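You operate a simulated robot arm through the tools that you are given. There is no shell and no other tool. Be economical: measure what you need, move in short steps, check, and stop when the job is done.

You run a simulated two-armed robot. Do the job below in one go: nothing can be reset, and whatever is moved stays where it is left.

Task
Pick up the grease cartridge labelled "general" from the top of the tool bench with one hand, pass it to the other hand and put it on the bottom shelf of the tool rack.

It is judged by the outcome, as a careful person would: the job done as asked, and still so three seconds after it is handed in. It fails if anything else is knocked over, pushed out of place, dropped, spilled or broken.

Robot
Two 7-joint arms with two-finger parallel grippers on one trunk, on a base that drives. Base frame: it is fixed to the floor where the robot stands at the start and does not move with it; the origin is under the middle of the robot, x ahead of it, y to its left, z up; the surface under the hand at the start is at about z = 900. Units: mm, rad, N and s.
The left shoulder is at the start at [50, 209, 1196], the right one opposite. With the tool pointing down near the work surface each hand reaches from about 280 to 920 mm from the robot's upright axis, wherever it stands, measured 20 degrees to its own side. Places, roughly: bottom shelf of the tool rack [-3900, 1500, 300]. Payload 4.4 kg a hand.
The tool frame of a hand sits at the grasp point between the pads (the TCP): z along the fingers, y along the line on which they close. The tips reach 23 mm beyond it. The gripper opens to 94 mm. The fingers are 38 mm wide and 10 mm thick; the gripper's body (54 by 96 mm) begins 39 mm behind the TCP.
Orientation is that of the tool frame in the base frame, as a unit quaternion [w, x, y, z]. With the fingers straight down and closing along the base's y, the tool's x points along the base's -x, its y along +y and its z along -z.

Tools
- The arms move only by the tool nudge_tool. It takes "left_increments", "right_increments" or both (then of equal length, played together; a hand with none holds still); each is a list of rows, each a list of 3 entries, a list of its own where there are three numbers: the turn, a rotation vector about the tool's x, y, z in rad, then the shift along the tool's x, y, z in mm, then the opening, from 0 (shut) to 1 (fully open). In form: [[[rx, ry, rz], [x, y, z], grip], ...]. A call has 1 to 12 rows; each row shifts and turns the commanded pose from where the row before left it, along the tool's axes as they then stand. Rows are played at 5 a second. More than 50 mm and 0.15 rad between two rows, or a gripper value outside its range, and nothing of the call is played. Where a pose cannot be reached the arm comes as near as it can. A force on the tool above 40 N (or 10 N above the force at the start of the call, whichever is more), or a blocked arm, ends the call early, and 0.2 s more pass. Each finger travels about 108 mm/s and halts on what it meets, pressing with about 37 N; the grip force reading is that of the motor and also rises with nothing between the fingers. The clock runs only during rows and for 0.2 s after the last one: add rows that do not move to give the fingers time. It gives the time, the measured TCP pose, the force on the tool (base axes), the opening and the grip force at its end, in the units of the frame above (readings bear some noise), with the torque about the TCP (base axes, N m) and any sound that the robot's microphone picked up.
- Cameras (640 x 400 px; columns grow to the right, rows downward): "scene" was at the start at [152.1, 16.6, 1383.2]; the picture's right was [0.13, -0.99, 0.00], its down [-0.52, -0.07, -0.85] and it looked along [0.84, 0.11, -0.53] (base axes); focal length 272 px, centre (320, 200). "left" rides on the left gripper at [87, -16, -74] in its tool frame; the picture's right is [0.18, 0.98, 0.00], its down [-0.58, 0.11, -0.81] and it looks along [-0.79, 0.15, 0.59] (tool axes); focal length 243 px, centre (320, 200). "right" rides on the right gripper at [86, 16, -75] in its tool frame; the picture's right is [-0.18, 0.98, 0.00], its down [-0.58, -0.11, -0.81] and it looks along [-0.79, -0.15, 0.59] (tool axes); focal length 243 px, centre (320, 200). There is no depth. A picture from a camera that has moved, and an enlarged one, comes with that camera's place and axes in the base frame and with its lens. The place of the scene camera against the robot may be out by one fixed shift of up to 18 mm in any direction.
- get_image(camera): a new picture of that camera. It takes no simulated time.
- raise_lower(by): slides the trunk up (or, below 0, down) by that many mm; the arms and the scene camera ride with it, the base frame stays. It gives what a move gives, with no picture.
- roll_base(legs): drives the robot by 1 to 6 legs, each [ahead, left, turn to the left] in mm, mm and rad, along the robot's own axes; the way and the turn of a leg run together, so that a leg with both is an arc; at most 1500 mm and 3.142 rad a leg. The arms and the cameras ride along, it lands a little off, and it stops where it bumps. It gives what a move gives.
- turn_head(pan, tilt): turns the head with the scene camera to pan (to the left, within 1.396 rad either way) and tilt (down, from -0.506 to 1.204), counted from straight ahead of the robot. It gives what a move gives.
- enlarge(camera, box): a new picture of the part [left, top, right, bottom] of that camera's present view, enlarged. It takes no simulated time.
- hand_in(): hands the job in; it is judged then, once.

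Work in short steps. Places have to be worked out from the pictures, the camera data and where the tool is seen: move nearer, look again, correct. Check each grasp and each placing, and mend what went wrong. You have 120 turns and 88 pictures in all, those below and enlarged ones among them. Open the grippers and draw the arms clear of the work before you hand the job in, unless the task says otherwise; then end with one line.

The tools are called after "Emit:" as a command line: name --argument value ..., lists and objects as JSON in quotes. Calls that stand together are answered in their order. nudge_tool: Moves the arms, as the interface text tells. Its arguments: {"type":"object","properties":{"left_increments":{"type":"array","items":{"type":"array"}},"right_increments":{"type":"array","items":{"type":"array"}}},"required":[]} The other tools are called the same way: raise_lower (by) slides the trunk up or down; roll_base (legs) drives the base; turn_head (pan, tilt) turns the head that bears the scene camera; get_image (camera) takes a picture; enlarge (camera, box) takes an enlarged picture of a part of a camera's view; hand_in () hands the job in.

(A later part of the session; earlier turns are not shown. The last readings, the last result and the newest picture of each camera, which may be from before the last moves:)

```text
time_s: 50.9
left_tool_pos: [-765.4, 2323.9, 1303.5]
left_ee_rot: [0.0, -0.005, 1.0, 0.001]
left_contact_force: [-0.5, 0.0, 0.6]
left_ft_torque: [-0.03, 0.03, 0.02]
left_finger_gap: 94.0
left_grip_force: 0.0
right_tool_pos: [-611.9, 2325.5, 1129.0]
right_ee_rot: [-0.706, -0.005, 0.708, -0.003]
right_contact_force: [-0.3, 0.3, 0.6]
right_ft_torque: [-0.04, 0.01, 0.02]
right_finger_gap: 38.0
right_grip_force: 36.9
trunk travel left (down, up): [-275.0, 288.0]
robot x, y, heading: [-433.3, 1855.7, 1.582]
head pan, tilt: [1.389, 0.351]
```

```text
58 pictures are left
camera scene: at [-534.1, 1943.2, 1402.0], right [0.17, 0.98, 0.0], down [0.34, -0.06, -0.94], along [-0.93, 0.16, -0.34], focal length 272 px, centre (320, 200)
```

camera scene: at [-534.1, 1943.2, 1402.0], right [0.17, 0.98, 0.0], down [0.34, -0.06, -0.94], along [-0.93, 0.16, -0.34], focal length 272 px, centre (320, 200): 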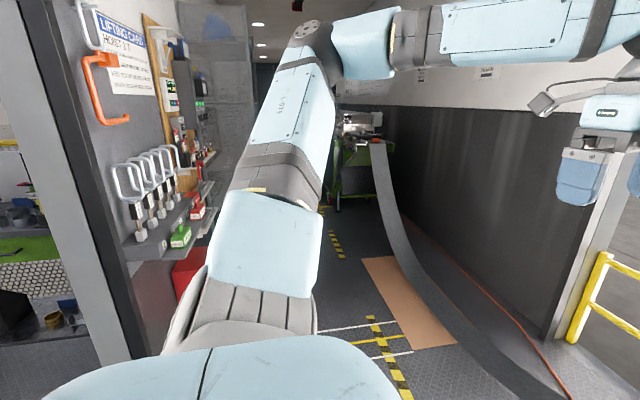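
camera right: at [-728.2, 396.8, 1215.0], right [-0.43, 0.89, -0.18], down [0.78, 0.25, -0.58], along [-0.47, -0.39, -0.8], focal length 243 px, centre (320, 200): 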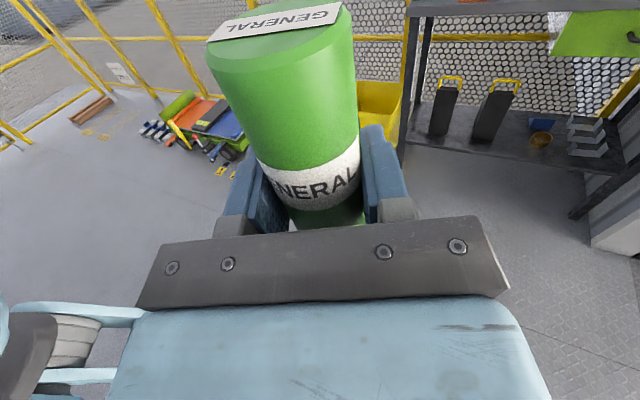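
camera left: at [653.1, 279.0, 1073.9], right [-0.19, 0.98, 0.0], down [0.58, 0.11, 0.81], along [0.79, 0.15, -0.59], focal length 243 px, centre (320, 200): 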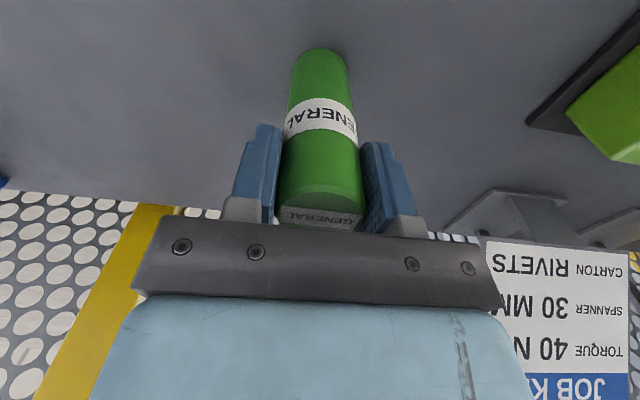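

I turn to face along the room (−x) and sidestep right for clearance from the left wall's tool rails.

Emit:
roll_base --legs '[[0, 0, 1.56], [0, -300, 0]]'

Emit:
turn_head --pan 0.15 --tilt 0.35

Emit:
get_image --camera "scene"

```text
time_s: 57.9
left_tool_pos: [-909.6, 1833.6, 1303.6]
left_ee_rot: [0.0, -0.704, 0.71, 0.001]
left_contact_force: [-0.6, -0.4, 0.0]
left_ft_torque: [-0.04, 0.0, 0.02]
left_finger_gap: 94.0
left_grip_force: 0.1
right_tool_pos: [-907.7, 1989.6, 1130.5]
right_ee_rot: [-0.502, -0.499, 0.502, -0.497]
right_contact_force: [0.4, 0.6, -0.4]
right_ft_torque: [0.0, 0.02, 0.01]
right_finger_gap: 38.1
right_grip_force: 37.0
trunk travel left (down, up): [-275.0, 288.0]
robot x, y, heading: [-431.8, 2160.3, 3.129]
head pan, tilt: [1.389, 0.351]
```

```text
time_s: 59.3
left_tool_pos: [-909.6, 1834.8, 1302.7]
left_ee_rot: [-0.001, -0.703, 0.711, 0.002]
left_contact_force: [-0.3, -0.4, 0.1]
left_ft_torque: [-0.02, 0.03, 0.03]
left_finger_gap: 94.2
left_grip_force: 0.1
right_tool_pos: [-907.8, 1988.4, 1130.4]
right_ee_rot: [-0.502, -0.499, 0.503, -0.496]
right_contact_force: [1.1, 0.0, 0.7]
right_ft_torque: [0.01, 0.0, 0.0]
right_finger_gap: 38.0
right_grip_force: 36.7
trunk travel left (down, up): [-275.0, 288.0]
robot x, y, heading: [-432.2, 2152.0, 3.127]
head pan, tilt: [0.15, 0.351]
```

```text
57 pictures are left
camera scene: at [-597.7, 2145.9, 1402.0], right [-0.14, 0.99, 0.0], down [0.34, 0.05, -0.94], along [-0.93, -0.13, -0.34], focal length 272 px, centre (320, 200)
```

scene: 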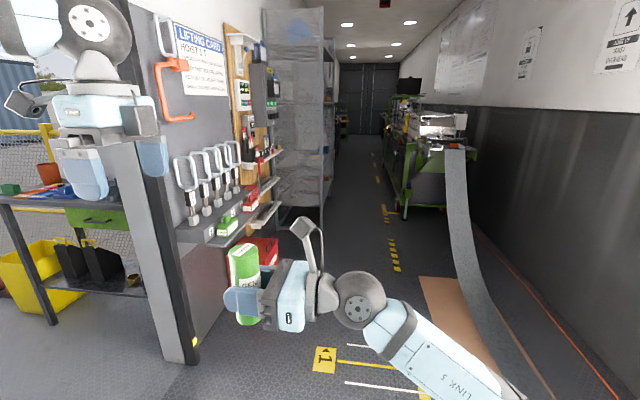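

A tall shelf rack stands further along on the left. I enlarge to inspect it and the aisle.

Emit:
enlarge --camera "scene" --box '[220, 0, 480, 240]'

```text
1.67 times, centred on (350, 120) of scene
camera zoom: at [-597.7, 2145.9, 1402.0], right [-0.14, 0.99, 0.0], down [0.34, 0.05, -0.94], along [-0.93, -0.13, -0.34], focal length 453 px, centre (270, 333)
```

zoom: 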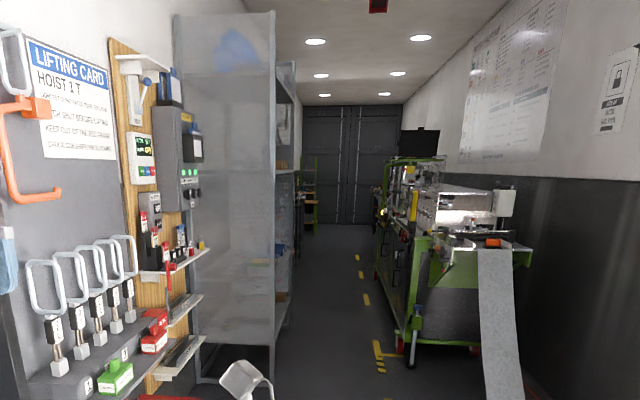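

The rack's near front corner is at about (−3380, 1770), with the aisle running to roughly y=2750 beside it. I drive forward 1600 mm on the current line, then look again.

Emit:
roll_base --legs '[[1600, 0, 0.012]]'

Emit:
roll_base --legs '[[1400, -60, 0.0]]'

Emit:
get_image --camera "scene"

```text
refused: 1600 is not a number from -1500 to 1500
```

```text
time_s: 66.4
left_tool_pos: [-2334.6, 1941.1, 1304.3]
left_ee_rot: [-0.001, -0.694, 0.72, 0.001]
left_contact_force: [0.2, 0.1, -0.6]
left_ft_torque: [0.0, -0.03, 0.02]
left_finger_gap: 94.0
left_grip_force: 0.2
right_tool_pos: [-2329.3, 2094.2, 1130.2]
right_ee_rot: [-0.508, -0.493, 0.509, -0.49]
right_contact_force: [0.4, 0.8, 0.0]
right_ft_torque: [0.02, -0.01, -0.01]
right_finger_gap: 37.9
right_grip_force: 37.1
trunk travel left (down, up): [-275.0, 288.0]
robot x, y, heading: [-1850.1, 2248.0, 3.103]
head pan, tilt: [0.15, 0.351]
```

```text
55 pictures are left
camera scene: at [-2015.1, 2244.1, 1402.0], right [-0.11, 0.99, 0.0], down [0.34, 0.04, -0.94], along [-0.93, -0.11, -0.34], focal length 272 px, centre (320, 200)
```

scene: 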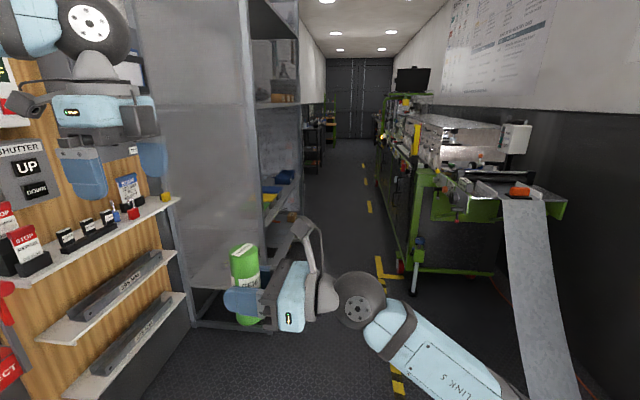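

The spot is open. First I swing the cartridge to the robot's right side and yaw the right tool to point straight ahead, ready for facing the rack.

Emit:
nudge_tool --right_increments '[[[0, 0, 0], [0, 0, -42], 0], [[0, 0, 0], [0, 0, -42], 0], [[0, 0, 0], [0, 0, -42], 0], [[0, 0, 0], [0, 0, -42], 0], [[0, 0, 0], [0, 0, -42], 0], [[0, 0, 0], [0, 0, -42], 0], [[0, 0, 0], [0, 0, 0], 0]]'

Emit:
nudge_tool --right_increments '[[[-0.1428, 0, 0], [0, 0, 0], 0], [[-0.1428, 0, 0], [0, 0, 0], 0], [[-0.1428, 0, 0], [0, 0, 0], 0], [[-0.1428, 0, 0], [0, 0, 0], 0], [[-0.1428, 0, 0], [0, 0, 0], 0], [[-0.1428, 0, 0], [0, 0, 0], 0], [[-0.1428, 0, 0], [0, 0, 0], 0], [[-0.1428, 0, 0], [0, 0, 0], 0], [[-0.1428, 0, 0], [0, 0, 0], 0], [[-0.1428, 0, 0], [0, 0, 0], 0], [[-0.1428, 0, 0], [0, 0, 0], 0], [[0, 0, 0], [0, 0, 0], 0]]'

Emit:
get_image --camera "scene"

```text
time_s: 68.0
left_tool_pos: [-2334.1, 1940.5, 1302.6]
left_ee_rot: [0.0, -0.694, 0.72, 0.001]
left_contact_force: [-0.4, -0.1, 0.3]
left_ft_torque: [0.02, 0.03, 0.0]
left_finger_gap: 94.2
left_grip_force: 0.1
right_tool_pos: [-2320.6, 2345.8, 1129.7]
right_ee_rot: [-0.508, -0.492, 0.509, -0.49]
right_contact_force: [-0.9, -0.4, -0.1]
right_ft_torque: [-0.01, 0.04, -0.03]
right_finger_gap: 38.2
right_grip_force: 37.1
trunk travel left (down, up): [-275.0, 288.0]
robot x, y, heading: [-1849.6, 2246.8, 3.098]
head pan, tilt: [0.15, 0.351]
```

```text
time_s: 69.9
left_tool_pos: [-2334.5, 1941.2, 1315.4]
left_ee_rot: [-0.001, -0.694, 0.72, 0.0]
left_contact_force: [-0.5, 1.0, -0.1]
left_ft_torque: [-0.02, 0.0, -0.01]
left_finger_gap: 93.9
left_grip_force: 0.0
right_tool_pos: [-2336.5, 2442.4, 1130.3]
right_ee_rot: [0.704, 0.267, -0.658, -0.019]
right_contact_force: [0.8, 0.5, -0.2]
right_ft_torque: [-0.01, -0.05, -0.02]
right_finger_gap: 38.1
right_grip_force: 36.6
right hand out of reach, approached as far as the arm can: row 7, 8, 9
trunk travel left (down, up): [-275.0, 288.0]
robot x, y, heading: [-1850.7, 2248.9, 3.104]
head pan, tilt: [0.15, 0.351]
stopped in row 9 (right hand): the arm was blocked; the commanded pose is now the measured one
```

```text
54 pictures are left
camera scene: at [-2015.4, 2244.6, 1414.0], right [-0.11, 0.99, 0.0], down [0.34, 0.04, -0.94], along [-0.93, -0.11, -0.34], focal length 272 px, centre (320, 200)
```

scene: 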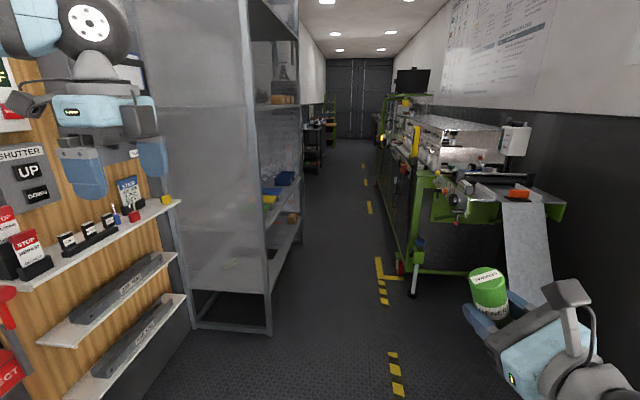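

The arm was blocked partway, leaving the tool rolled about 24°. I look at the right arm to understand why.

Emit:
turn_head --pan -0.8 --tilt 0.8

Emit:
get_image --camera "scene"

```text
time_s: 71.1
left_tool_pos: [-2334.4, 1940.7, 1314.7]
left_ee_rot: [0.0, -0.694, 0.72, 0.0]
left_contact_force: [-0.4, 0.3, 0.3]
left_ft_torque: [-0.01, -0.03, -0.01]
left_finger_gap: 93.9
left_grip_force: 0.1
right_tool_pos: [-2336.9, 2442.0, 1129.6]
right_ee_rot: [0.705, 0.267, -0.657, -0.02]
right_contact_force: [0.0, 0.9, -0.7]
right_ft_torque: [0.03, 0.02, 0.04]
right_finger_gap: 38.2
right_grip_force: 37.4
trunk travel left (down, up): [-275.0, 288.0]
robot x, y, heading: [-1851.0, 2245.6, 3.109]
head pan, tilt: [-0.799, 0.799]
```

```text
53 pictures are left
camera scene: at [-1976.5, 2314.3, 1373.6], right [0.74, 0.67, 0.0], down [0.48, -0.53, -0.7], along [-0.47, 0.52, -0.72], focal length 272 px, centre (320, 200)
```

scene: 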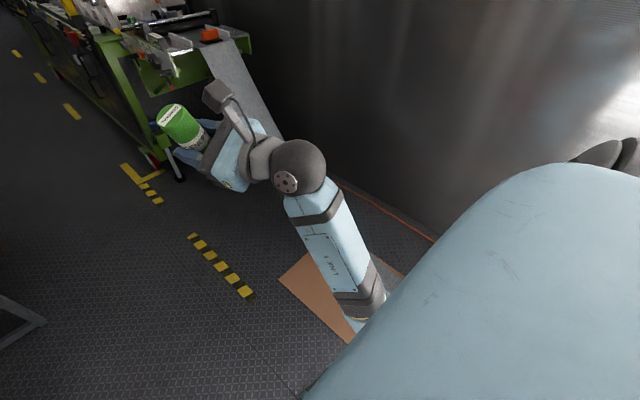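

The wrist is near a joint limit with the arm folded. I undo the roll, back the yaw off a little and extend the hand forward.

Emit:
nudge_tool --right_increments '[[[0.07, 0, 0.12], [0, 0, 15], 0], [[0.07, 0, 0.12], [0, 0, 15], 0], [[0.07, 0, 0.12], [0, 0, 15], 0], [[0, 0, 0.05], [0, 0, 15], 0], [[0, 0, 0], [0, 0, 0], 0]]'

```text
time_s: 72.5
left_tool_pos: [-2334.9, 1940.8, 1315.3]
left_ee_rot: [0.0, -0.695, 0.719, 0.001]
left_contact_force: [0.7, 0.4, 0.8]
left_ft_torque: [-0.02, -0.01, 0.01]
left_finger_gap: 94.2
left_grip_force: 0.1
right_tool_pos: [-2377.4, 2415.2, 1071.8]
right_ee_rot: [-0.621, -0.189, 0.733, -0.205]
right_contact_force: [-0.4, 0.5, -0.3]
right_ft_torque: [0.02, -0.02, 0.01]
right_finger_gap: 38.2
right_grip_force: 36.6
trunk travel left (down, up): [-275.0, 288.0]
robot x, y, heading: [-1855.3, 2245.3, 3.106]
head pan, tilt: [-0.799, 0.799]
stopped in row 5 (right hand): the arm was blocked; the commanded pose is now the measured one
```

The cartridge is nearly upright again, but the limits at this height are awkward. The final pose is low, so I lower the hand here in free space, where a forward-pointing tool should be more natural.

Emit:
nudge_tool --right_increments '[[[0, 0, 0], [-40, 0, 6], 0], [[0, 0, 0], [-40, 0, 6], 0], [[0, 0, 0], [-40, 0, 6], 0], [[0, 0, 0], [-40, 0, 6], 0], [[0, 0, 0], [-40, 0, 6], 0], [[0, 0, 0], [-40, 0, 6], 0], [[0, 0, 0], [0, 0, 0], 0]]'

Emit:
get_image --camera "scene"

```text
time_s: 73.2
left_tool_pos: [-2333.9, 1941.3, 1337.2]
left_ee_rot: [-0.001, -0.694, 0.72, 0.001]
left_contact_force: [0.1, -0.2, -0.6]
left_ft_torque: [-0.01, -0.03, -0.02]
left_finger_gap: 94.0
left_grip_force: 0.1
right_tool_pos: [-2403.2, 2390.7, 1105.2]
right_ee_rot: [0.69, 0.184, -0.664, 0.222]
right_contact_force: [0.5, 0.2, 0.3]
right_ft_torque: [-0.03, 0.01, 0.02]
right_finger_gap: 38.1
right_grip_force: 36.7
trunk travel left (down, up): [-275.0, 288.0]
robot x, y, heading: [-1850.8, 2248.8, 3.106]
head pan, tilt: [-0.799, 0.799]
stopped in row 3 (right hand): the arm was blocked; the commanded pose is now the measured one
```

```text
52 pictures are left
camera scene: at [-1976.0, 2314.7, 1395.1], right [0.74, 0.67, 0.0], down [0.48, -0.53, -0.7], along [-0.47, 0.52, -0.72], focal length 272 px, centre (320, 200)
```

scene: 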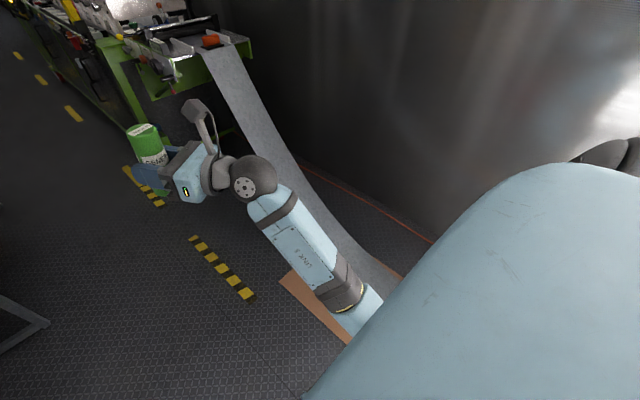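

The trunk has crept up about 35 mm, so the elbow is pressing on something. I look further right and down.

Emit:
turn_head --pan -1.35 --tilt 0.7

Emit:
get_image --camera "scene"

Emit:
get_image --camera "right"

Emit:
get_image --camera "left"

```text
time_s: 74.2
left_tool_pos: [-2335.1, 1942.4, 1335.3]
left_ee_rot: [-0.002, -0.694, 0.72, 0.001]
left_contact_force: [-0.4, -1.0, 0.4]
left_ft_torque: [-0.02, -0.02, 0.02]
left_finger_gap: 94.0
left_grip_force: 0.1
right_tool_pos: [-2403.8, 2389.9, 1107.4]
right_ee_rot: [0.693, 0.182, -0.661, 0.222]
right_contact_force: [-0.4, 0.4, 0.4]
right_ft_torque: [-0.03, 0.01, 0.07]
right_finger_gap: 38.4
right_grip_force: 36.8
trunk travel left (down, up): [-275.0, 288.0]
robot x, y, heading: [-1850.9, 2244.6, 3.108]
head pan, tilt: [-1.349, 0.7]
```

```text
51 pictures are left
camera scene: at [-1938.1, 2337.9, 1402.6], right [0.98, 0.18, 0.0], down [0.12, -0.63, -0.76], along [-0.14, 0.75, -0.64], focal length 272 px, centre (320, 200)
```

scene: 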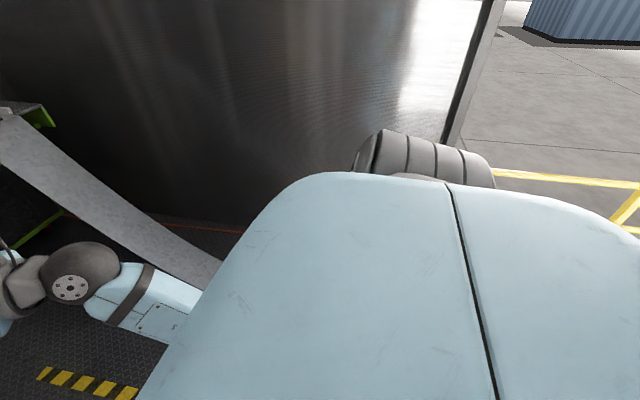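

```text
50 pictures are left
camera right: at [-2348.1, 2450.7, 1187.5], right [-0.54, 0.81, -0.22], down [0.72, 0.31, -0.62], along [-0.43, -0.5, -0.75], focal length 243 px, centre (320, 200)
```

right: 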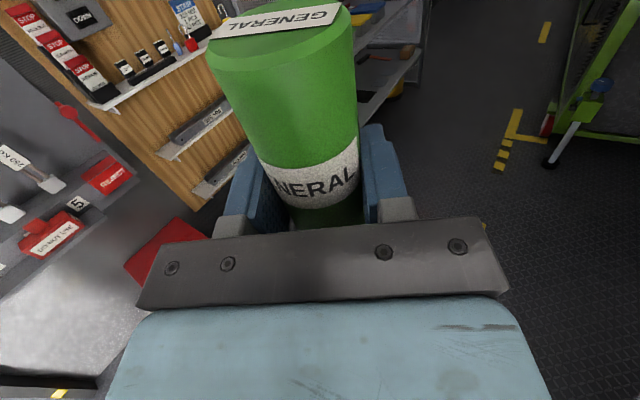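

```text
49 pictures are left
camera left: at [-2321.4, 1854.7, 1411.0], right [-0.99, -0.15, 0.0], down [-0.09, 0.58, 0.81], along [-0.12, 0.8, -0.59], focal length 243 px, centre (320, 200)
```

left: 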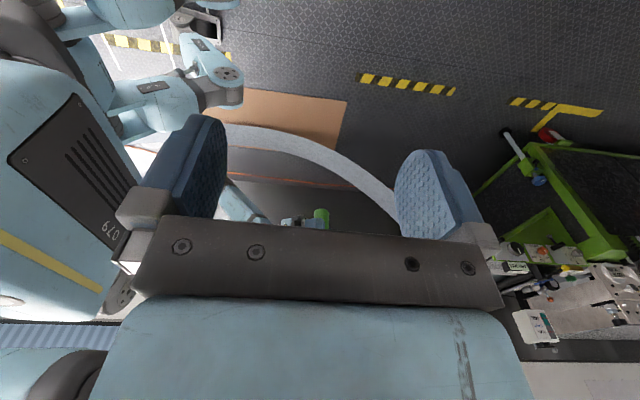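

The left hand's camera sees the right arm and my body, so I enlarge that region to see what the elbow touches.

Emit:
enlarge --camera "left" --box '[0, 0, 350, 240]'

```text
1.67 times, centred on (175, 120) of left
camera zoom: at [-2321.4, 1854.7, 1411.0], right [-0.99, -0.15, 0.0], down [-0.09, 0.58, 0.81], along [-0.12, 0.8, -0.59], focal length 404 px, centre (562, 333)
```

zoom: 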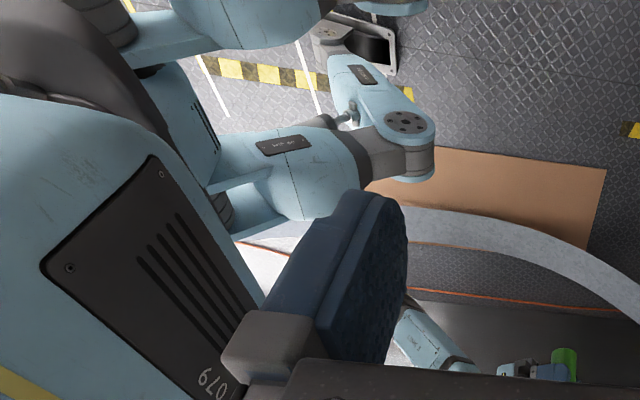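

The arm was too folded, so the elbow likely met my own leg linkage. An extended arm will be better, and the base can carry the hand into the rack. I move the hand forward and slightly up.

Emit:
nudge_tool --right_increments '[[[0, 0, 0], [15, 22, 33], 0], [[0, 0, 0], [10, 22, 33], 0], [[0, 0, 0], [5, 22, 33], 0], [[0, 0, 0], [0, 22, 33], 0], [[0, 0, 0], [0, 0, 0], 0], [[0, 0, 0], [0, 0, 0], 0]]'

```text
time_s: 74.8
left_tool_pos: [-2335.1, 1941.1, 1331.3]
left_ee_rot: [0.0, -0.695, 0.719, 0.001]
left_contact_force: [0.0, -0.3, -0.1]
left_ft_torque: [0.0, 0.0, -0.01]
left_finger_gap: 93.8
left_grip_force: 0.2
right_tool_pos: [-2459.8, 2381.6, 1024.8]
right_ee_rot: [-0.627, -0.151, 0.722, -0.252]
right_contact_force: [-0.4, 0.8, 0.4]
right_ft_torque: [0.01, -0.04, 0.01]
right_finger_gap: 38.3
right_grip_force: 37.1
trunk travel left (down, up): [-275.0, 288.0]
robot x, y, heading: [-1849.9, 2251.4, 3.105]
head pan, tilt: [-1.349, 0.7]
stopped in row 3 (right hand): the arm was blocked; the commanded pose is now the measured one
```

It is still blocked, so something under the elbow interferes. Raising the trunk lifts the whole arm away, so I raise it 120 mm.

Emit:
raise_lower --by 120

Emit:
turn_head --pan -0.9 --tilt 1.1

Emit:
get_image --camera "scene"

Emit:
get_image --camera "left"

```text
time_s: 76.3
left_tool_pos: [-2334.9, 1940.1, 1423.6]
left_ee_rot: [-0.001, -0.694, 0.72, 0.002]
left_contact_force: [0.0, 0.3, -0.1]
left_ft_torque: [0.02, -0.03, -0.01]
left_finger_gap: 94.0
left_grip_force: 0.2
right_tool_pos: [-2459.0, 2382.4, 1119.7]
right_ee_rot: [-0.629, -0.153, 0.719, -0.251]
right_contact_force: [-1.2, 0.6, 0.0]
right_ft_torque: [0.0, 0.03, 0.02]
right_finger_gap: 38.1
right_grip_force: 36.7
trunk travel left (down, up): [-395.0, 168.0]
robot x, y, heading: [-1850.0, 2247.3, 3.104]
head pan, tilt: [-1.349, 0.7]
```

```text
time_s: 77.2
left_tool_pos: [-2333.8, 1940.6, 1423.6]
left_ee_rot: [-0.001, -0.695, 0.719, 0.0]
left_contact_force: [0.5, 0.4, 0.9]
left_ft_torque: [0.0, 0.01, -0.01]
left_finger_gap: 93.8
left_grip_force: 0.0
right_tool_pos: [-2459.1, 2383.3, 1118.1]
right_ee_rot: [-0.629, -0.153, 0.719, -0.252]
right_contact_force: [0.4, -0.9, 1.1]
right_ft_torque: [-0.01, 0.01, 0.01]
right_finger_gap: 38.3
right_grip_force: 37.5
trunk travel left (down, up): [-395.0, 168.0]
robot x, y, heading: [-1851.1, 2248.0, 3.11]
head pan, tilt: [-0.901, 1.1]
```

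```text
47 pictures are left
camera scene: at [-1959.8, 2305.4, 1460.7], right [0.81, 0.59, 0.0], down [0.53, -0.72, -0.45], along [-0.27, 0.37, -0.89], focal length 272 px, centre (320, 200)
```

scene: 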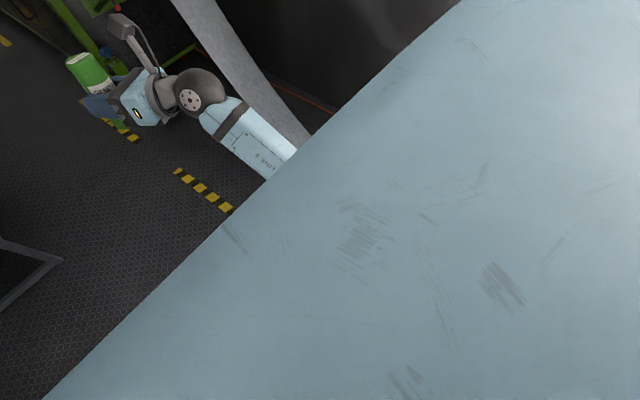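

```text
46 pictures are left
camera left: at [-2321.5, 1854.8, 1498.9], right [-0.99, -0.15, 0.0], down [-0.09, 0.58, 0.81], along [-0.12, 0.8, -0.59], focal length 243 px, centre (320, 200)
```

left: 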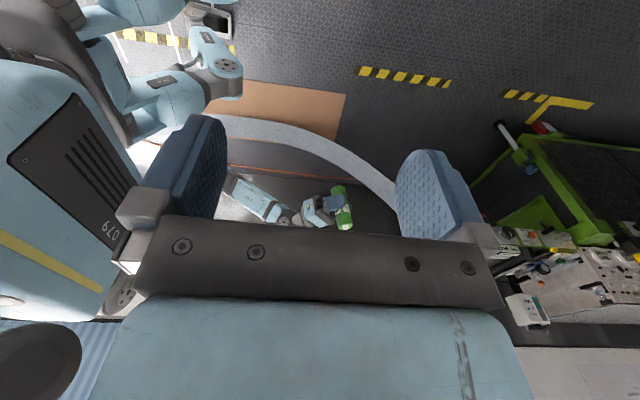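

The raise freed the trunk. I try again to extend forward while levelling the cartridge.

Emit:
nudge_tool --right_increments '[[[0, 0.02, -0.042], [5, 21, 33], 0], [[0, 0.02, -0.042], [5, 21, 33], 0], [[0, 0.02, -0.042], [3, 21, 33], 0], [[0, 0.02, -0.042], [0, 0, 0], 0], [[0, 0, 0], [0, 0, 0], 0], [[0, 0, 0], [0, 0, 0], 0]]'

Emit:
turn_head --pan -0.6 --tilt 0.7

Emit:
get_image --camera "scene"

```text
time_s: 78.6
left_tool_pos: [-2334.1, 1941.1, 1423.9]
left_ee_rot: [0.0, -0.695, 0.719, 0.001]
left_contact_force: [1.0, -0.1, 0.5]
left_ft_torque: [-0.01, -0.01, 0.0]
left_finger_gap: 94.1
left_grip_force: 0.0
right_tool_pos: [-2576.8, 2382.9, 1116.9]
right_ee_rot: [-0.676, -0.203, 0.678, -0.204]
right_contact_force: [-0.5, 0.6, -0.4]
right_ft_torque: [0.03, -0.02, -0.02]
right_finger_gap: 38.3
right_grip_force: 37.7
trunk travel left (down, up): [-395.0, 168.0]
robot x, y, heading: [-1849.9, 2248.8, 3.101]
head pan, tilt: [-0.901, 1.1]
```

```text
time_s: 79.5
left_tool_pos: [-2333.3, 1940.7, 1423.9]
left_ee_rot: [0.0, -0.694, 0.72, 0.0]
left_contact_force: [0.0, 0.5, 0.7]
left_ft_torque: [-0.02, 0.02, 0.0]
left_finger_gap: 94.0
left_grip_force: 0.0
right_tool_pos: [-2575.5, 2381.7, 1115.5]
right_ee_rot: [-0.676, -0.203, 0.678, -0.205]
right_contact_force: [0.0, -0.2, -0.6]
right_ft_torque: [0.0, 0.01, -0.02]
right_finger_gap: 38.1
right_grip_force: 37.1
trunk travel left (down, up): [-395.0, 168.0]
robot x, y, heading: [-1849.3, 2249.9, 3.104]
head pan, tilt: [-0.6, 0.7]
```

```text
45 pictures are left
camera scene: at [-1990.8, 2305.0, 1490.5], right [0.6, 0.8, 0.0], down [0.52, -0.38, -0.76], along [-0.61, 0.46, -0.64], focal length 272 px, centre (320, 200)
```

scene: 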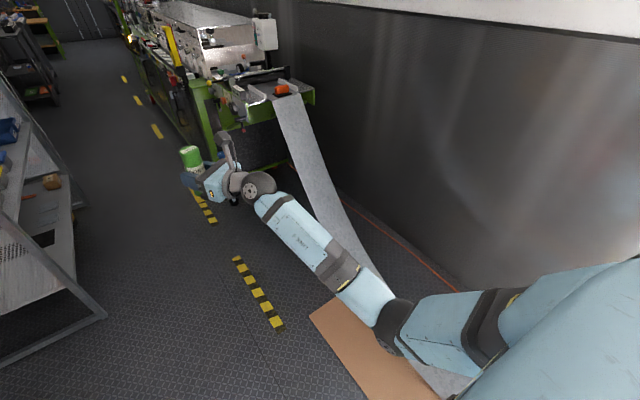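

The move was exact, with the tool upright and level, pointing 36° left of forward at 730 mm out. I now lower the hand with the arm extended, drawing in slightly.

Emit:
nudge_tool --right_increments '[[[0, 0, 0], [-40, -6, -9], 0], [[0, 0, 0], [-40, -6, -9], 0], [[0, 0, 0], [-40, -6, -9], 0], [[0, 0, 0], [-40, -6, -9], 0], [[0, 0, 0], [-40, -6, -9], 0], [[0, 0, 0], [0, 0, 0], 0]]'

Emit:
get_image --camera "left"

```text
time_s: 80.9
left_tool_pos: [-2335.2, 1941.5, 1425.9]
left_ee_rot: [0.001, -0.695, 0.719, 0.002]
left_contact_force: [0.3, 0.7, 0.1]
left_ft_torque: [0.0, 0.01, 0.0]
left_finger_gap: 93.8
left_grip_force: 0.0
right_tool_pos: [-2523.9, 2379.1, 915.4]
right_ee_rot: [-0.676, -0.202, 0.679, -0.205]
right_contact_force: [-0.4, 0.3, 0.0]
right_ft_torque: [0.0, 0.03, 0.02]
right_finger_gap: 38.2
right_grip_force: 36.8
trunk travel left (down, up): [-395.0, 168.0]
robot x, y, heading: [-1848.5, 2243.5, 3.104]
head pan, tilt: [-0.6, 0.7]
```

```text
44 pictures are left
camera left: at [-2321.5, 1854.7, 1498.9], right [-0.99, -0.15, 0.0], down [-0.09, 0.58, 0.81], along [-0.12, 0.8, -0.59], focal length 243 px, centre (320, 200)
```

left: 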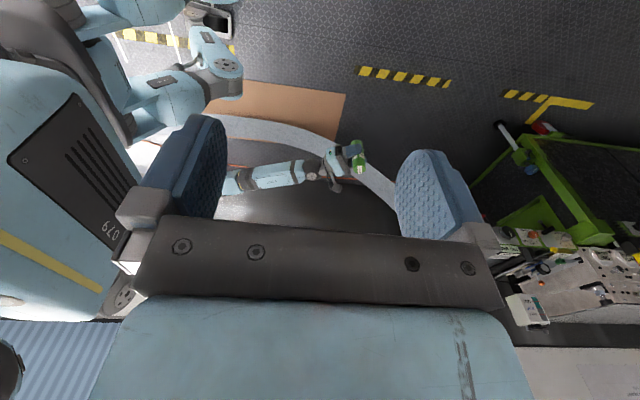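

It works. I continue down another 175 mm while drawing in 80 mm.

Emit:
nudge_tool --right_increments '[[[0, 0, 0], [-35, -9, -14], 0], [[0, 0, 0], [-35, -9, -14], 0], [[0, 0, 0], [-35, -9, -14], 0], [[0, 0, 0], [-35, -9, -14], 0], [[0, 0, 0], [-35, -9, -14], 0], [[0, 0, 0], [0, 0, 0], 0]]'

Emit:
get_image --camera "left"

Emit:
get_image --camera "right"

```text
time_s: 82.3
left_tool_pos: [-2333.4, 1940.1, 1426.3]
left_ee_rot: [0.001, -0.694, 0.72, 0.001]
left_contact_force: [-0.6, -0.4, 0.4]
left_ft_torque: [-0.05, 0.01, -0.01]
left_finger_gap: 93.9
left_grip_force: 0.0
right_tool_pos: [-2448.1, 2390.0, 755.1]
right_ee_rot: [0.684, 0.207, -0.672, 0.195]
right_contact_force: [0.3, -0.8, 0.0]
right_ft_torque: [-0.01, 0.01, -0.01]
right_finger_gap: 38.5
right_grip_force: 37.4
trunk travel left (down, up): [-395.0, 168.0]
robot x, y, heading: [-1848.6, 2247.8, 3.102]
head pan, tilt: [-0.6, 0.7]
```

```text
43 pictures are left
camera left: at [-2321.5, 1854.6, 1501.8], right [-0.99, -0.15, 0.0], down [-0.09, 0.58, 0.81], along [-0.12, 0.8, -0.59], focal length 243 px, centre (320, 200)
```

left: 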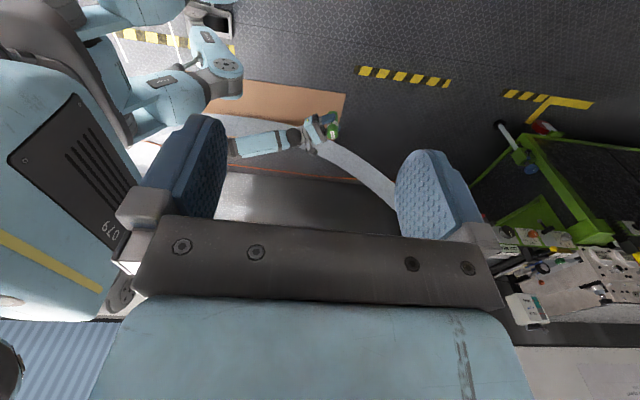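

```text
42 pictures are left
camera right: at [-2393.5, 2444.2, 838.8], right [-0.54, 0.82, -0.16], down [0.72, 0.36, -0.59], along [-0.43, -0.44, -0.79], focal length 243 px, centre (320, 200)
```

right: 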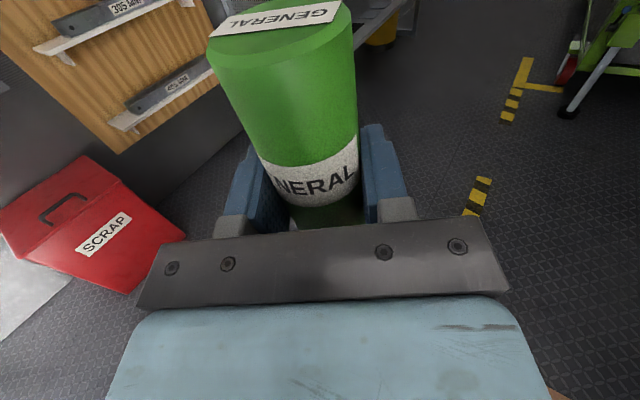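

The hand is about 560 below the shoulder, which suits the bottom shelf once the trunk is down. I drive forward to near the rack, keep mid-aisle, and look at it.

Emit:
roll_base --legs '[[900, 60, 0.03]]'

Emit:
turn_head --pan 0.6 --tilt 0.55

Emit:
get_image --camera "scene"

```text
time_s: 87.1
left_tool_pos: [-3225.1, 1875.8, 1424.0]
left_ee_rot: [0.0, 0.709, -0.706, -0.001]
left_contact_force: [0.8, -0.6, -0.1]
left_ft_torque: [0.0, 0.01, 0.0]
left_finger_gap: 94.0
left_grip_force: 0.1
right_tool_pos: [-3359.6, 2320.8, 752.6]
right_ee_rot: [0.679, 0.224, -0.666, 0.211]
right_contact_force: [-0.4, 0.5, -0.4]
right_ft_torque: [-0.01, -0.01, 0.04]
right_finger_gap: 38.0
right_grip_force: 36.7
trunk travel left (down, up): [-395.0, 168.0]
robot x, y, heading: [-2756.8, 2200.5, -3.138]
head pan, tilt: [-0.6, 0.7]
```

```text
time_s: 88.5
left_tool_pos: [-3225.7, 1876.4, 1423.7]
left_ee_rot: [0.0, 0.709, -0.705, -0.001]
left_contact_force: [0.1, 0.0, 0.8]
left_ft_torque: [0.02, -0.05, -0.01]
left_finger_gap: 93.9
left_grip_force: 0.2
right_tool_pos: [-3361.4, 2321.7, 753.2]
right_ee_rot: [0.68, 0.223, -0.666, 0.209]
right_contact_force: [0.7, -0.6, 0.7]
right_ft_torque: [-0.01, 0.01, -0.02]
right_finger_gap: 38.3
right_grip_force: 37.2
trunk travel left (down, up): [-395.0, 168.0]
robot x, y, heading: [-2754.3, 2202.1, -3.136]
head pan, tilt: [0.6, 0.55]
```

```text
41 pictures are left
camera scene: at [-2900.4, 2155.0, 1503.9], right [-0.57, 0.82, 0.0], down [0.43, 0.3, -0.85], along [-0.7, -0.48, -0.52], focal length 272 px, centre (320, 200)
```

scene: 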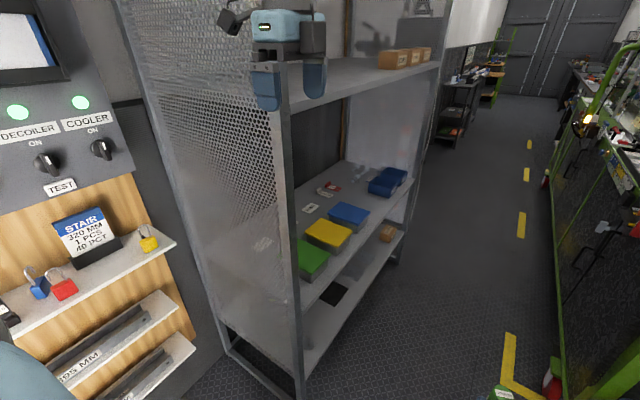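

The rack is clear to see: bottom shelf, middle shelf with colour bins, and an upper shelf. I enlarge the lower levels.

Emit:
enlarge --camera "scene" --box '[200, 150, 440, 400]'

```text
1.60 times, centred on (320, 275) of scene
camera zoom: at [-2900.4, 2155.0, 1503.9], right [-0.57, 0.82, 0.0], down [0.43, 0.3, -0.85], along [-0.7, -0.48, -0.52], focal length 435 px, centre (320, 80)
```

zoom: 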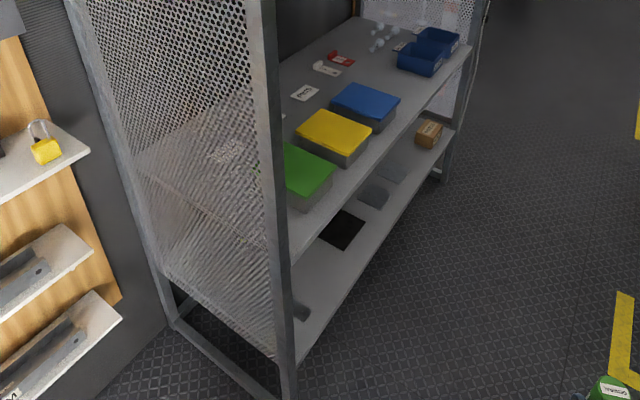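

The bottom shelf's front edge is at y≈1790, x −3340 to −4510, with about 400 mm clear height. A free spot looks to be at x≈−3600, between a dark item and a black pad. First I retract the left hand so it won't hit the rack when I turn.

Emit:
nudge_tool --left_increments '[[[0, 0, 0], [0, -35, 0], 1], [[0, 0, 0], [0, -35, 0], 1], [[0, 0, 0], [0, -35, 0], 1], [[0, 0, 0], [0, -35, 0], 1], [[0, 0, 0], [0, 0, 0], 1]]'

Emit:
roll_base --legs '[[300, -150, 0]]'

Emit:
turn_head --pan -0.5 --tilt 0.6

Emit:
get_image --camera "scene"

```text
time_s: 89.7
left_tool_pos: [-3086.5, 1876.4, 1425.2]
left_ee_rot: [0.0, 0.709, -0.705, -0.001]
left_contact_force: [-0.2, -0.4, 0.0]
left_ft_torque: [0.01, -0.05, 0.03]
left_finger_gap: 94.0
left_grip_force: 0.0
right_tool_pos: [-3361.6, 2321.3, 753.4]
right_ee_rot: [0.679, 0.223, -0.667, 0.21]
right_contact_force: [0.4, 0.7, -0.3]
right_ft_torque: [0.01, -0.01, 0.0]
right_finger_gap: 38.3
right_grip_force: 37.3
trunk travel left (down, up): [-395.0, 168.0]
robot x, y, heading: [-2756.7, 2204.9, -3.138]
head pan, tilt: [0.6, 0.55]
```

```text
time_s: 91.9
left_tool_pos: [-3384.4, 2019.9, 1424.0]
left_ee_rot: [0.0, 0.711, -0.703, -0.001]
left_contact_force: [0.0, -0.7, 0.4]
left_ft_torque: [0.01, 0.0, 0.01]
left_finger_gap: 93.9
left_grip_force: 0.0
right_tool_pos: [-3663.8, 2464.5, 754.6]
right_ee_rot: [0.679, 0.225, -0.666, 0.212]
right_contact_force: [0.0, -0.2, -1.0]
right_ft_torque: [0.02, -0.03, 0.01]
right_finger_gap: 38.0
right_grip_force: 37.2
trunk travel left (down, up): [-395.0, 168.0]
robot x, y, heading: [-3056.1, 2346.3, -3.131]
head pan, tilt: [0.6, 0.55]
```

```text
time_s: 93.2
left_tool_pos: [-3385.1, 2021.0, 1424.0]
left_ee_rot: [0.0, 0.711, -0.704, -0.002]
left_contact_force: [-0.1, 0.2, -0.5]
left_ft_torque: [0.0, 0.01, -0.02]
left_finger_gap: 94.0
left_grip_force: 0.0
right_tool_pos: [-3663.5, 2464.2, 753.2]
right_ee_rot: [0.679, 0.225, -0.666, 0.211]
right_contact_force: [0.6, 0.4, -0.3]
right_ft_torque: [-0.02, 0.01, 0.03]
right_finger_gap: 38.3
right_grip_force: 37.4
trunk travel left (down, up): [-395.0, 168.0]
robot x, y, heading: [-3058.0, 2346.9, -3.13]
head pan, tilt: [-0.499, 0.6]
```

```text
39 pictures are left
camera scene: at [-3205.8, 2392.6, 1499.3], right [0.47, 0.88, 0.0], down [0.5, -0.27, -0.83], along [-0.73, 0.39, -0.56], focal length 272 px, centre (320, 200)
```

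scene: 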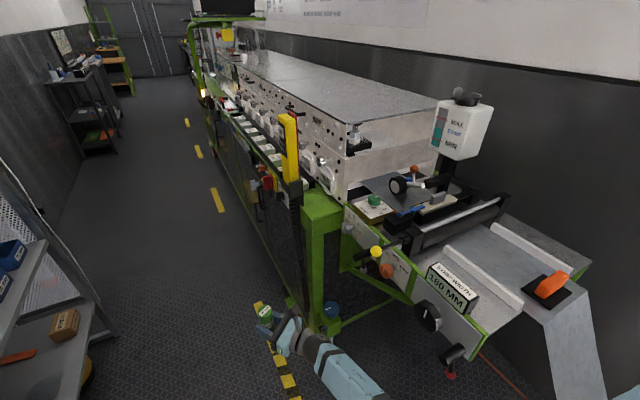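

The machine's left face is at y≈2750 and the aisle is free. I turn left about 0.99 rad; the hand stays outside the rack at y≈1900.

Emit:
roll_base --legs '[[0, 0, 0.985]]'

Emit:
turn_head --pan -0.1 --tilt 0.7

Emit:
get_image --camera "scene"

Emit:
get_image --camera "right"

```text
time_s: 96.1
left_tool_pos: [-2959.6, 1893.1, 1424.3]
left_ee_rot: [0.0, 0.961, -0.278, -0.002]
left_contact_force: [0.3, -0.1, -0.2]
left_ft_torque: [0.01, 0.02, -0.04]
left_finger_gap: 94.0
left_grip_force: 0.1
right_tool_pos: [-3483.9, 1901.0, 752.5]
right_ee_rot: [0.497, 0.515, -0.477, 0.509]
right_contact_force: [0.3, 0.3, -0.1]
right_ft_torque: [0.0, 0.02, -0.01]
right_finger_gap: 38.4
right_grip_force: 37.0
trunk travel left (down, up): [-395.0, 168.0]
robot x, y, heading: [-3056.5, 2348.8, -2.135]
head pan, tilt: [-0.499, 0.6]
```

```text
time_s: 97.0
left_tool_pos: [-2960.7, 1892.1, 1424.0]
left_ee_rot: [0.0, 0.961, -0.278, -0.001]
left_contact_force: [0.2, -0.7, 0.1]
left_ft_torque: [0.04, 0.03, 0.0]
left_finger_gap: 93.9
left_grip_force: 0.0
right_tool_pos: [-3484.0, 1900.7, 753.3]
right_ee_rot: [0.496, 0.516, -0.477, 0.51]
right_contact_force: [0.4, 0.1, -0.2]
right_ft_torque: [0.03, 0.0, -0.03]
right_finger_gap: 38.1
right_grip_force: 37.0
trunk travel left (down, up): [-395.0, 168.0]
robot x, y, heading: [-3058.1, 2349.3, -2.136]
head pan, tilt: [-0.099, 0.7]
```

```text
38 pictures are left
camera scene: at [-3149.0, 2227.9, 1490.5], right [-0.79, 0.62, 0.0], down [0.4, 0.51, -0.76], along [-0.47, -0.6, -0.64], focal length 272 px, centre (320, 200)
```

scene: 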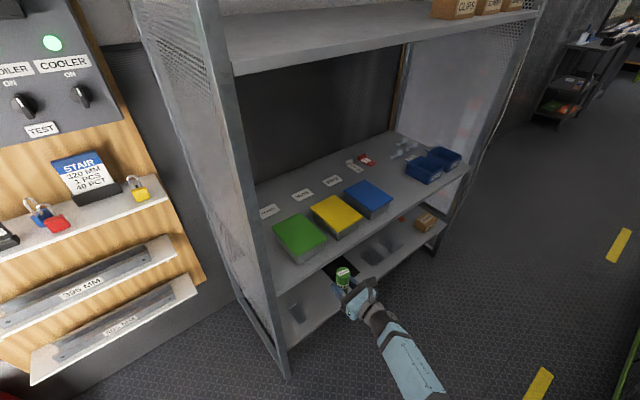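

```text
37 pictures are left
camera right: at [-3502.9, 1975.7, 837.5], right [-0.99, -0.05, -0.16], down [0.05, 0.8, -0.59], along [0.16, -0.59, -0.79], focal length 243 px, centre (320, 200)
```

right: 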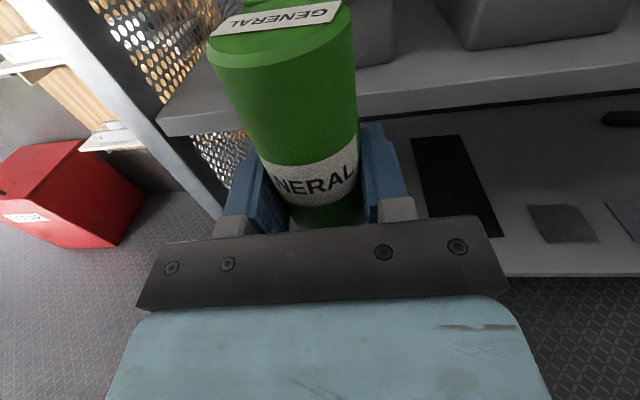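

The hand is outside the rack and in front of the free area. I lower the trunk by 300 mm.

Emit:
raise_lower --by -300

Emit:
get_image --camera "right"

Emit:
get_image --camera "scene"

```text
time_s: 100.0
left_tool_pos: [-2951.6, 1903.3, 1135.3]
left_ee_rot: [0.008, 0.961, -0.278, -0.004]
left_contact_force: [0.3, -0.3, 0.5]
left_ft_torque: [0.0, -0.02, 0.01]
left_finger_gap: 94.0
left_grip_force: 0.0
right_tool_pos: [-3517.8, 1917.9, 468.8]
right_ee_rot: [0.513, 0.529, -0.465, 0.49]
right_contact_force: [0.3, 0.2, 1.2]
right_ft_torque: [-0.02, 0.01, 0.01]
right_finger_gap: 38.1
right_grip_force: 37.0
trunk travel left (down, up): [-95.0, 468.0]
robot x, y, heading: [-3053.6, 2346.0, -2.136]
head pan, tilt: [-0.099, 0.7]
```

```text
36 pictures are left
camera right: at [-3530.0, 1991.7, 555.0], right [-0.99, -0.04, -0.1], down [0.03, 0.8, -0.59], along [0.1, -0.59, -0.8], focal length 243 px, centre (320, 200)
```

right: 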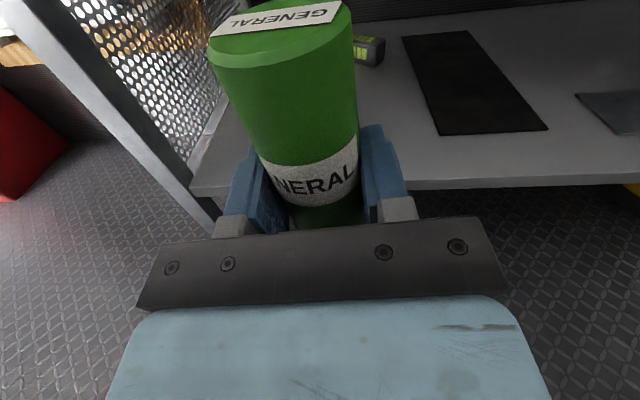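

```text
35 pictures are left
camera scene: at [-3140.7, 2237.9, 1199.4], right [-0.79, 0.62, 0.0], down [0.39, 0.5, -0.77], along [-0.48, -0.61, -0.63], focal length 272 px, centre (320, 200)
```

scene: 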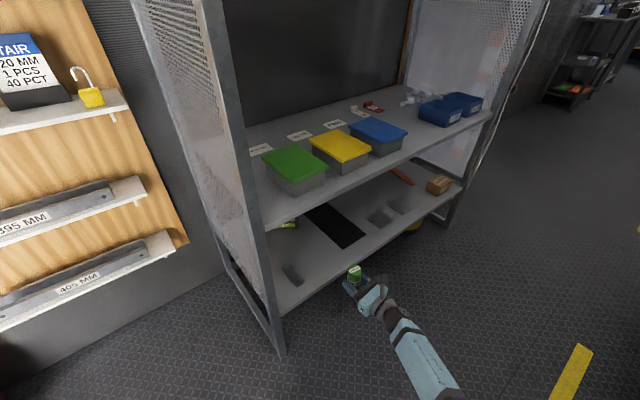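

The right hand drifted about 35 mm during lowering, so there may be self-contact again. I look with the left camera.

Emit:
get_image --camera "left"

```text
34 pictures are left
camera left: at [-2870.1, 1872.0, 1209.7], right [-0.37, -0.93, 0.02], down [-0.54, 0.23, 0.81], along [-0.76, 0.29, -0.59], focal length 243 px, centre (320, 200)
```

left: 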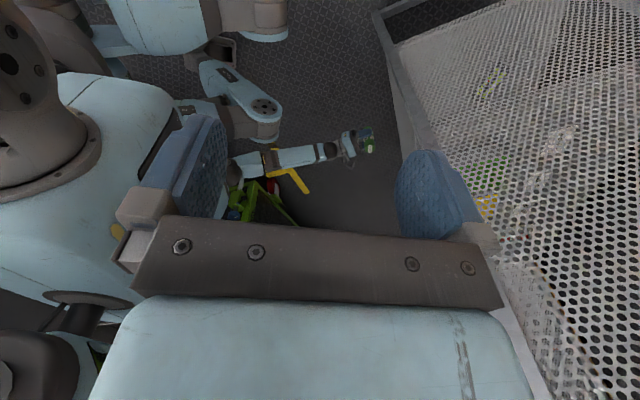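

My knee linkage sits right beside the forearm, so I shift the right hand 120 mm to my right for clearance and correct the 5° roll.

Emit:
nudge_tool --right_increments '[[[0, 0, 0.03], [0, 33, -22], 0], [[0, 0, 0.03], [0, 33, -22], 0], [[0, 0, 0.028], [0, 33, -22], 0], [[0, 0, 0], [0, 0, 0], 0]]'

Emit:
get_image --camera "left"

```text
time_s: 101.0
left_tool_pos: [-2960.1, 1894.3, 1124.6]
left_ee_rot: [0.002, 0.96, -0.278, -0.001]
left_contact_force: [0.0, -0.4, -0.5]
left_ft_torque: [0.0, -0.01, 0.03]
left_finger_gap: 93.9
left_grip_force: 0.0
right_tool_pos: [-3585.0, 1963.0, 449.2]
right_ee_rot: [0.472, 0.495, -0.5, 0.531]
right_contact_force: [-0.5, -0.1, 0.2]
right_ft_torque: [0.04, 0.01, 0.01]
right_finger_gap: 38.0
right_grip_force: 36.5
trunk travel left (down, up): [-95.0, 468.0]
robot x, y, heading: [-3057.7, 2346.8, -2.135]
head pan, tilt: [-0.099, 0.7]
```

```text
33 pictures are left
camera left: at [-2878.9, 1862.2, 1199.0], right [-0.37, -0.93, 0.0], down [-0.55, 0.22, 0.81], along [-0.75, 0.3, -0.59], focal length 243 px, centre (320, 200)
```

left: 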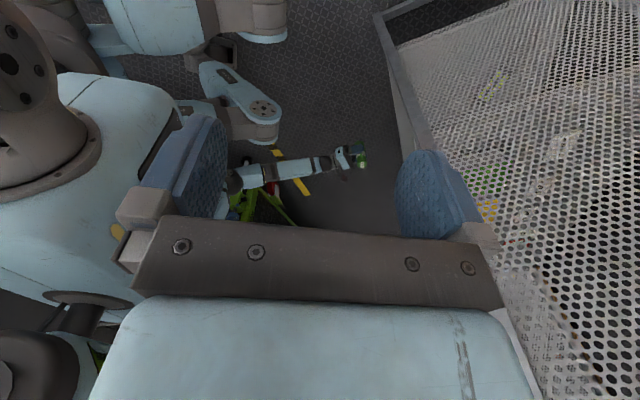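

The contact is cleared and the trunk settled. I lower the trunk another 90 mm.

Emit:
raise_lower --by -92

Emit:
get_image --camera "right"

```text
time_s: 102.5
left_tool_pos: [-2940.3, 1890.9, 1074.8]
left_ee_rot: [0.004, 0.96, -0.279, -0.014]
left_contact_force: [-1.7, 1.7, 0.9]
left_ft_torque: [-0.05, -0.11, 0.0]
left_finger_gap: 94.0
left_grip_force: 0.0
right_tool_pos: [-3591.3, 1962.2, 420.4]
right_ee_rot: [0.481, 0.505, -0.492, 0.52]
right_contact_force: [-0.8, 0.5, -0.1]
right_ft_torque: [0.04, -0.02, -0.01]
right_finger_gap: 38.2
right_grip_force: 37.2
trunk travel left (down, up): [-36.0, 527.0]
robot x, y, heading: [-3056.6, 2345.6, -2.139]
head pan, tilt: [-0.099, 0.7]
stopped: the arm was blocked; the commanded pose is now the measured one
```

```text
32 pictures are left
camera right: at [-3614.2, 2037.0, 504.1], right [-0.98, -0.05, -0.21], down [0.08, 0.81, -0.58], along [0.2, -0.59, -0.79], focal length 243 px, centre (320, 200)
```

right: 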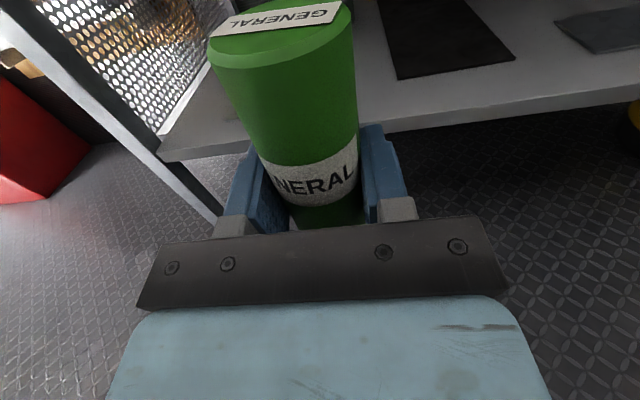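

Now the left arm is likely the one rubbing, since its pose shifted. I raise the left hand 200 mm and outward to lift its elbow.

Emit:
nudge_tool --left_increments '[[[0, 0, 0], [10, 0, -40], 1], [[0, 0, 0], [10, 0, -40], 1], [[0, 0, 0], [10, 0, -40], 1], [[0, 0, 0], [10, 0, -40], 1], [[0, 0, 0], [10, 0, -40], 1], [[0, 0, 0], [0, 0, 0], 1]]'

Emit:
turn_head --pan 0.9 --tilt 1.0

Emit:
get_image --camera "scene"

Emit:
get_image --camera "left"

```text
time_s: 104.1
left_tool_pos: [-2887.2, 1861.9, 1271.0]
left_ee_rot: [0.003, 0.96, -0.279, -0.015]
left_contact_force: [-0.2, 0.0, 0.6]
left_ft_torque: [0.0, -0.03, 0.01]
left_finger_gap: 94.1
left_grip_force: 0.1
right_tool_pos: [-3593.1, 1962.3, 420.2]
right_ee_rot: [0.482, 0.508, -0.491, 0.518]
right_contact_force: [-1.0, 0.3, -0.2]
right_ft_torque: [0.03, 0.0, -0.01]
right_finger_gap: 38.3
right_grip_force: 37.3
trunk travel left (down, up): [-36.0, 527.0]
robot x, y, heading: [-3059.5, 2343.4, -2.136]
head pan, tilt: [-0.099, 0.7]
stopped in row 6 (left hand): the arm was blocked; the commanded pose is now the measured one
```

```text
time_s: 105.3
left_tool_pos: [-2885.1, 1860.7, 1269.2]
left_ee_rot: [0.003, 0.961, -0.277, -0.016]
left_contact_force: [-0.5, -0.4, -0.4]
left_ft_torque: [0.03, -0.01, -0.01]
left_finger_gap: 93.8
left_grip_force: 0.1
right_tool_pos: [-3593.1, 1962.9, 421.8]
right_ee_rot: [0.483, 0.508, -0.491, 0.518]
right_contact_force: [-0.1, -0.7, -0.2]
right_ft_torque: [-0.01, -0.01, 0.01]
right_finger_gap: 38.5
right_grip_force: 37.0
trunk travel left (down, up): [-36.0, 527.0]
robot x, y, heading: [-3054.5, 2348.3, -2.134]
head pan, tilt: [0.901, 1.0]
```

```text
31 pictures are left
camera scene: at [-3049.1, 2224.4, 1119.6], right [-0.94, -0.33, 0.03], down [-0.29, 0.8, -0.53], along [0.15, -0.51, -0.85], focal length 272 px, centre (320, 200)
```

scene: 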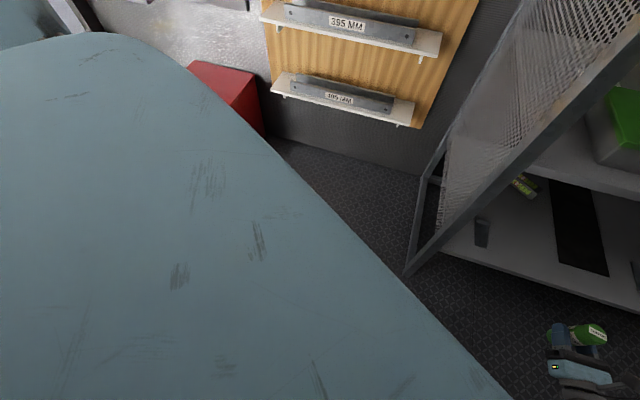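

```text
30 pictures are left
camera left: at [-2801.9, 1829.3, 1342.5], right [-0.37, -0.93, 0.01], down [-0.52, 0.22, 0.82], along [-0.77, 0.3, -0.57], focal length 243 px, centre (320, 200)
```

left: 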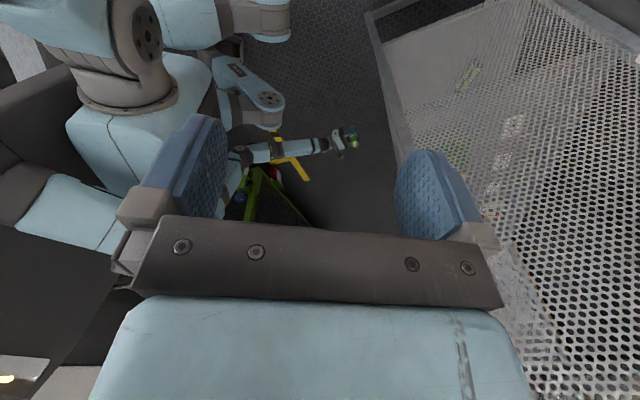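

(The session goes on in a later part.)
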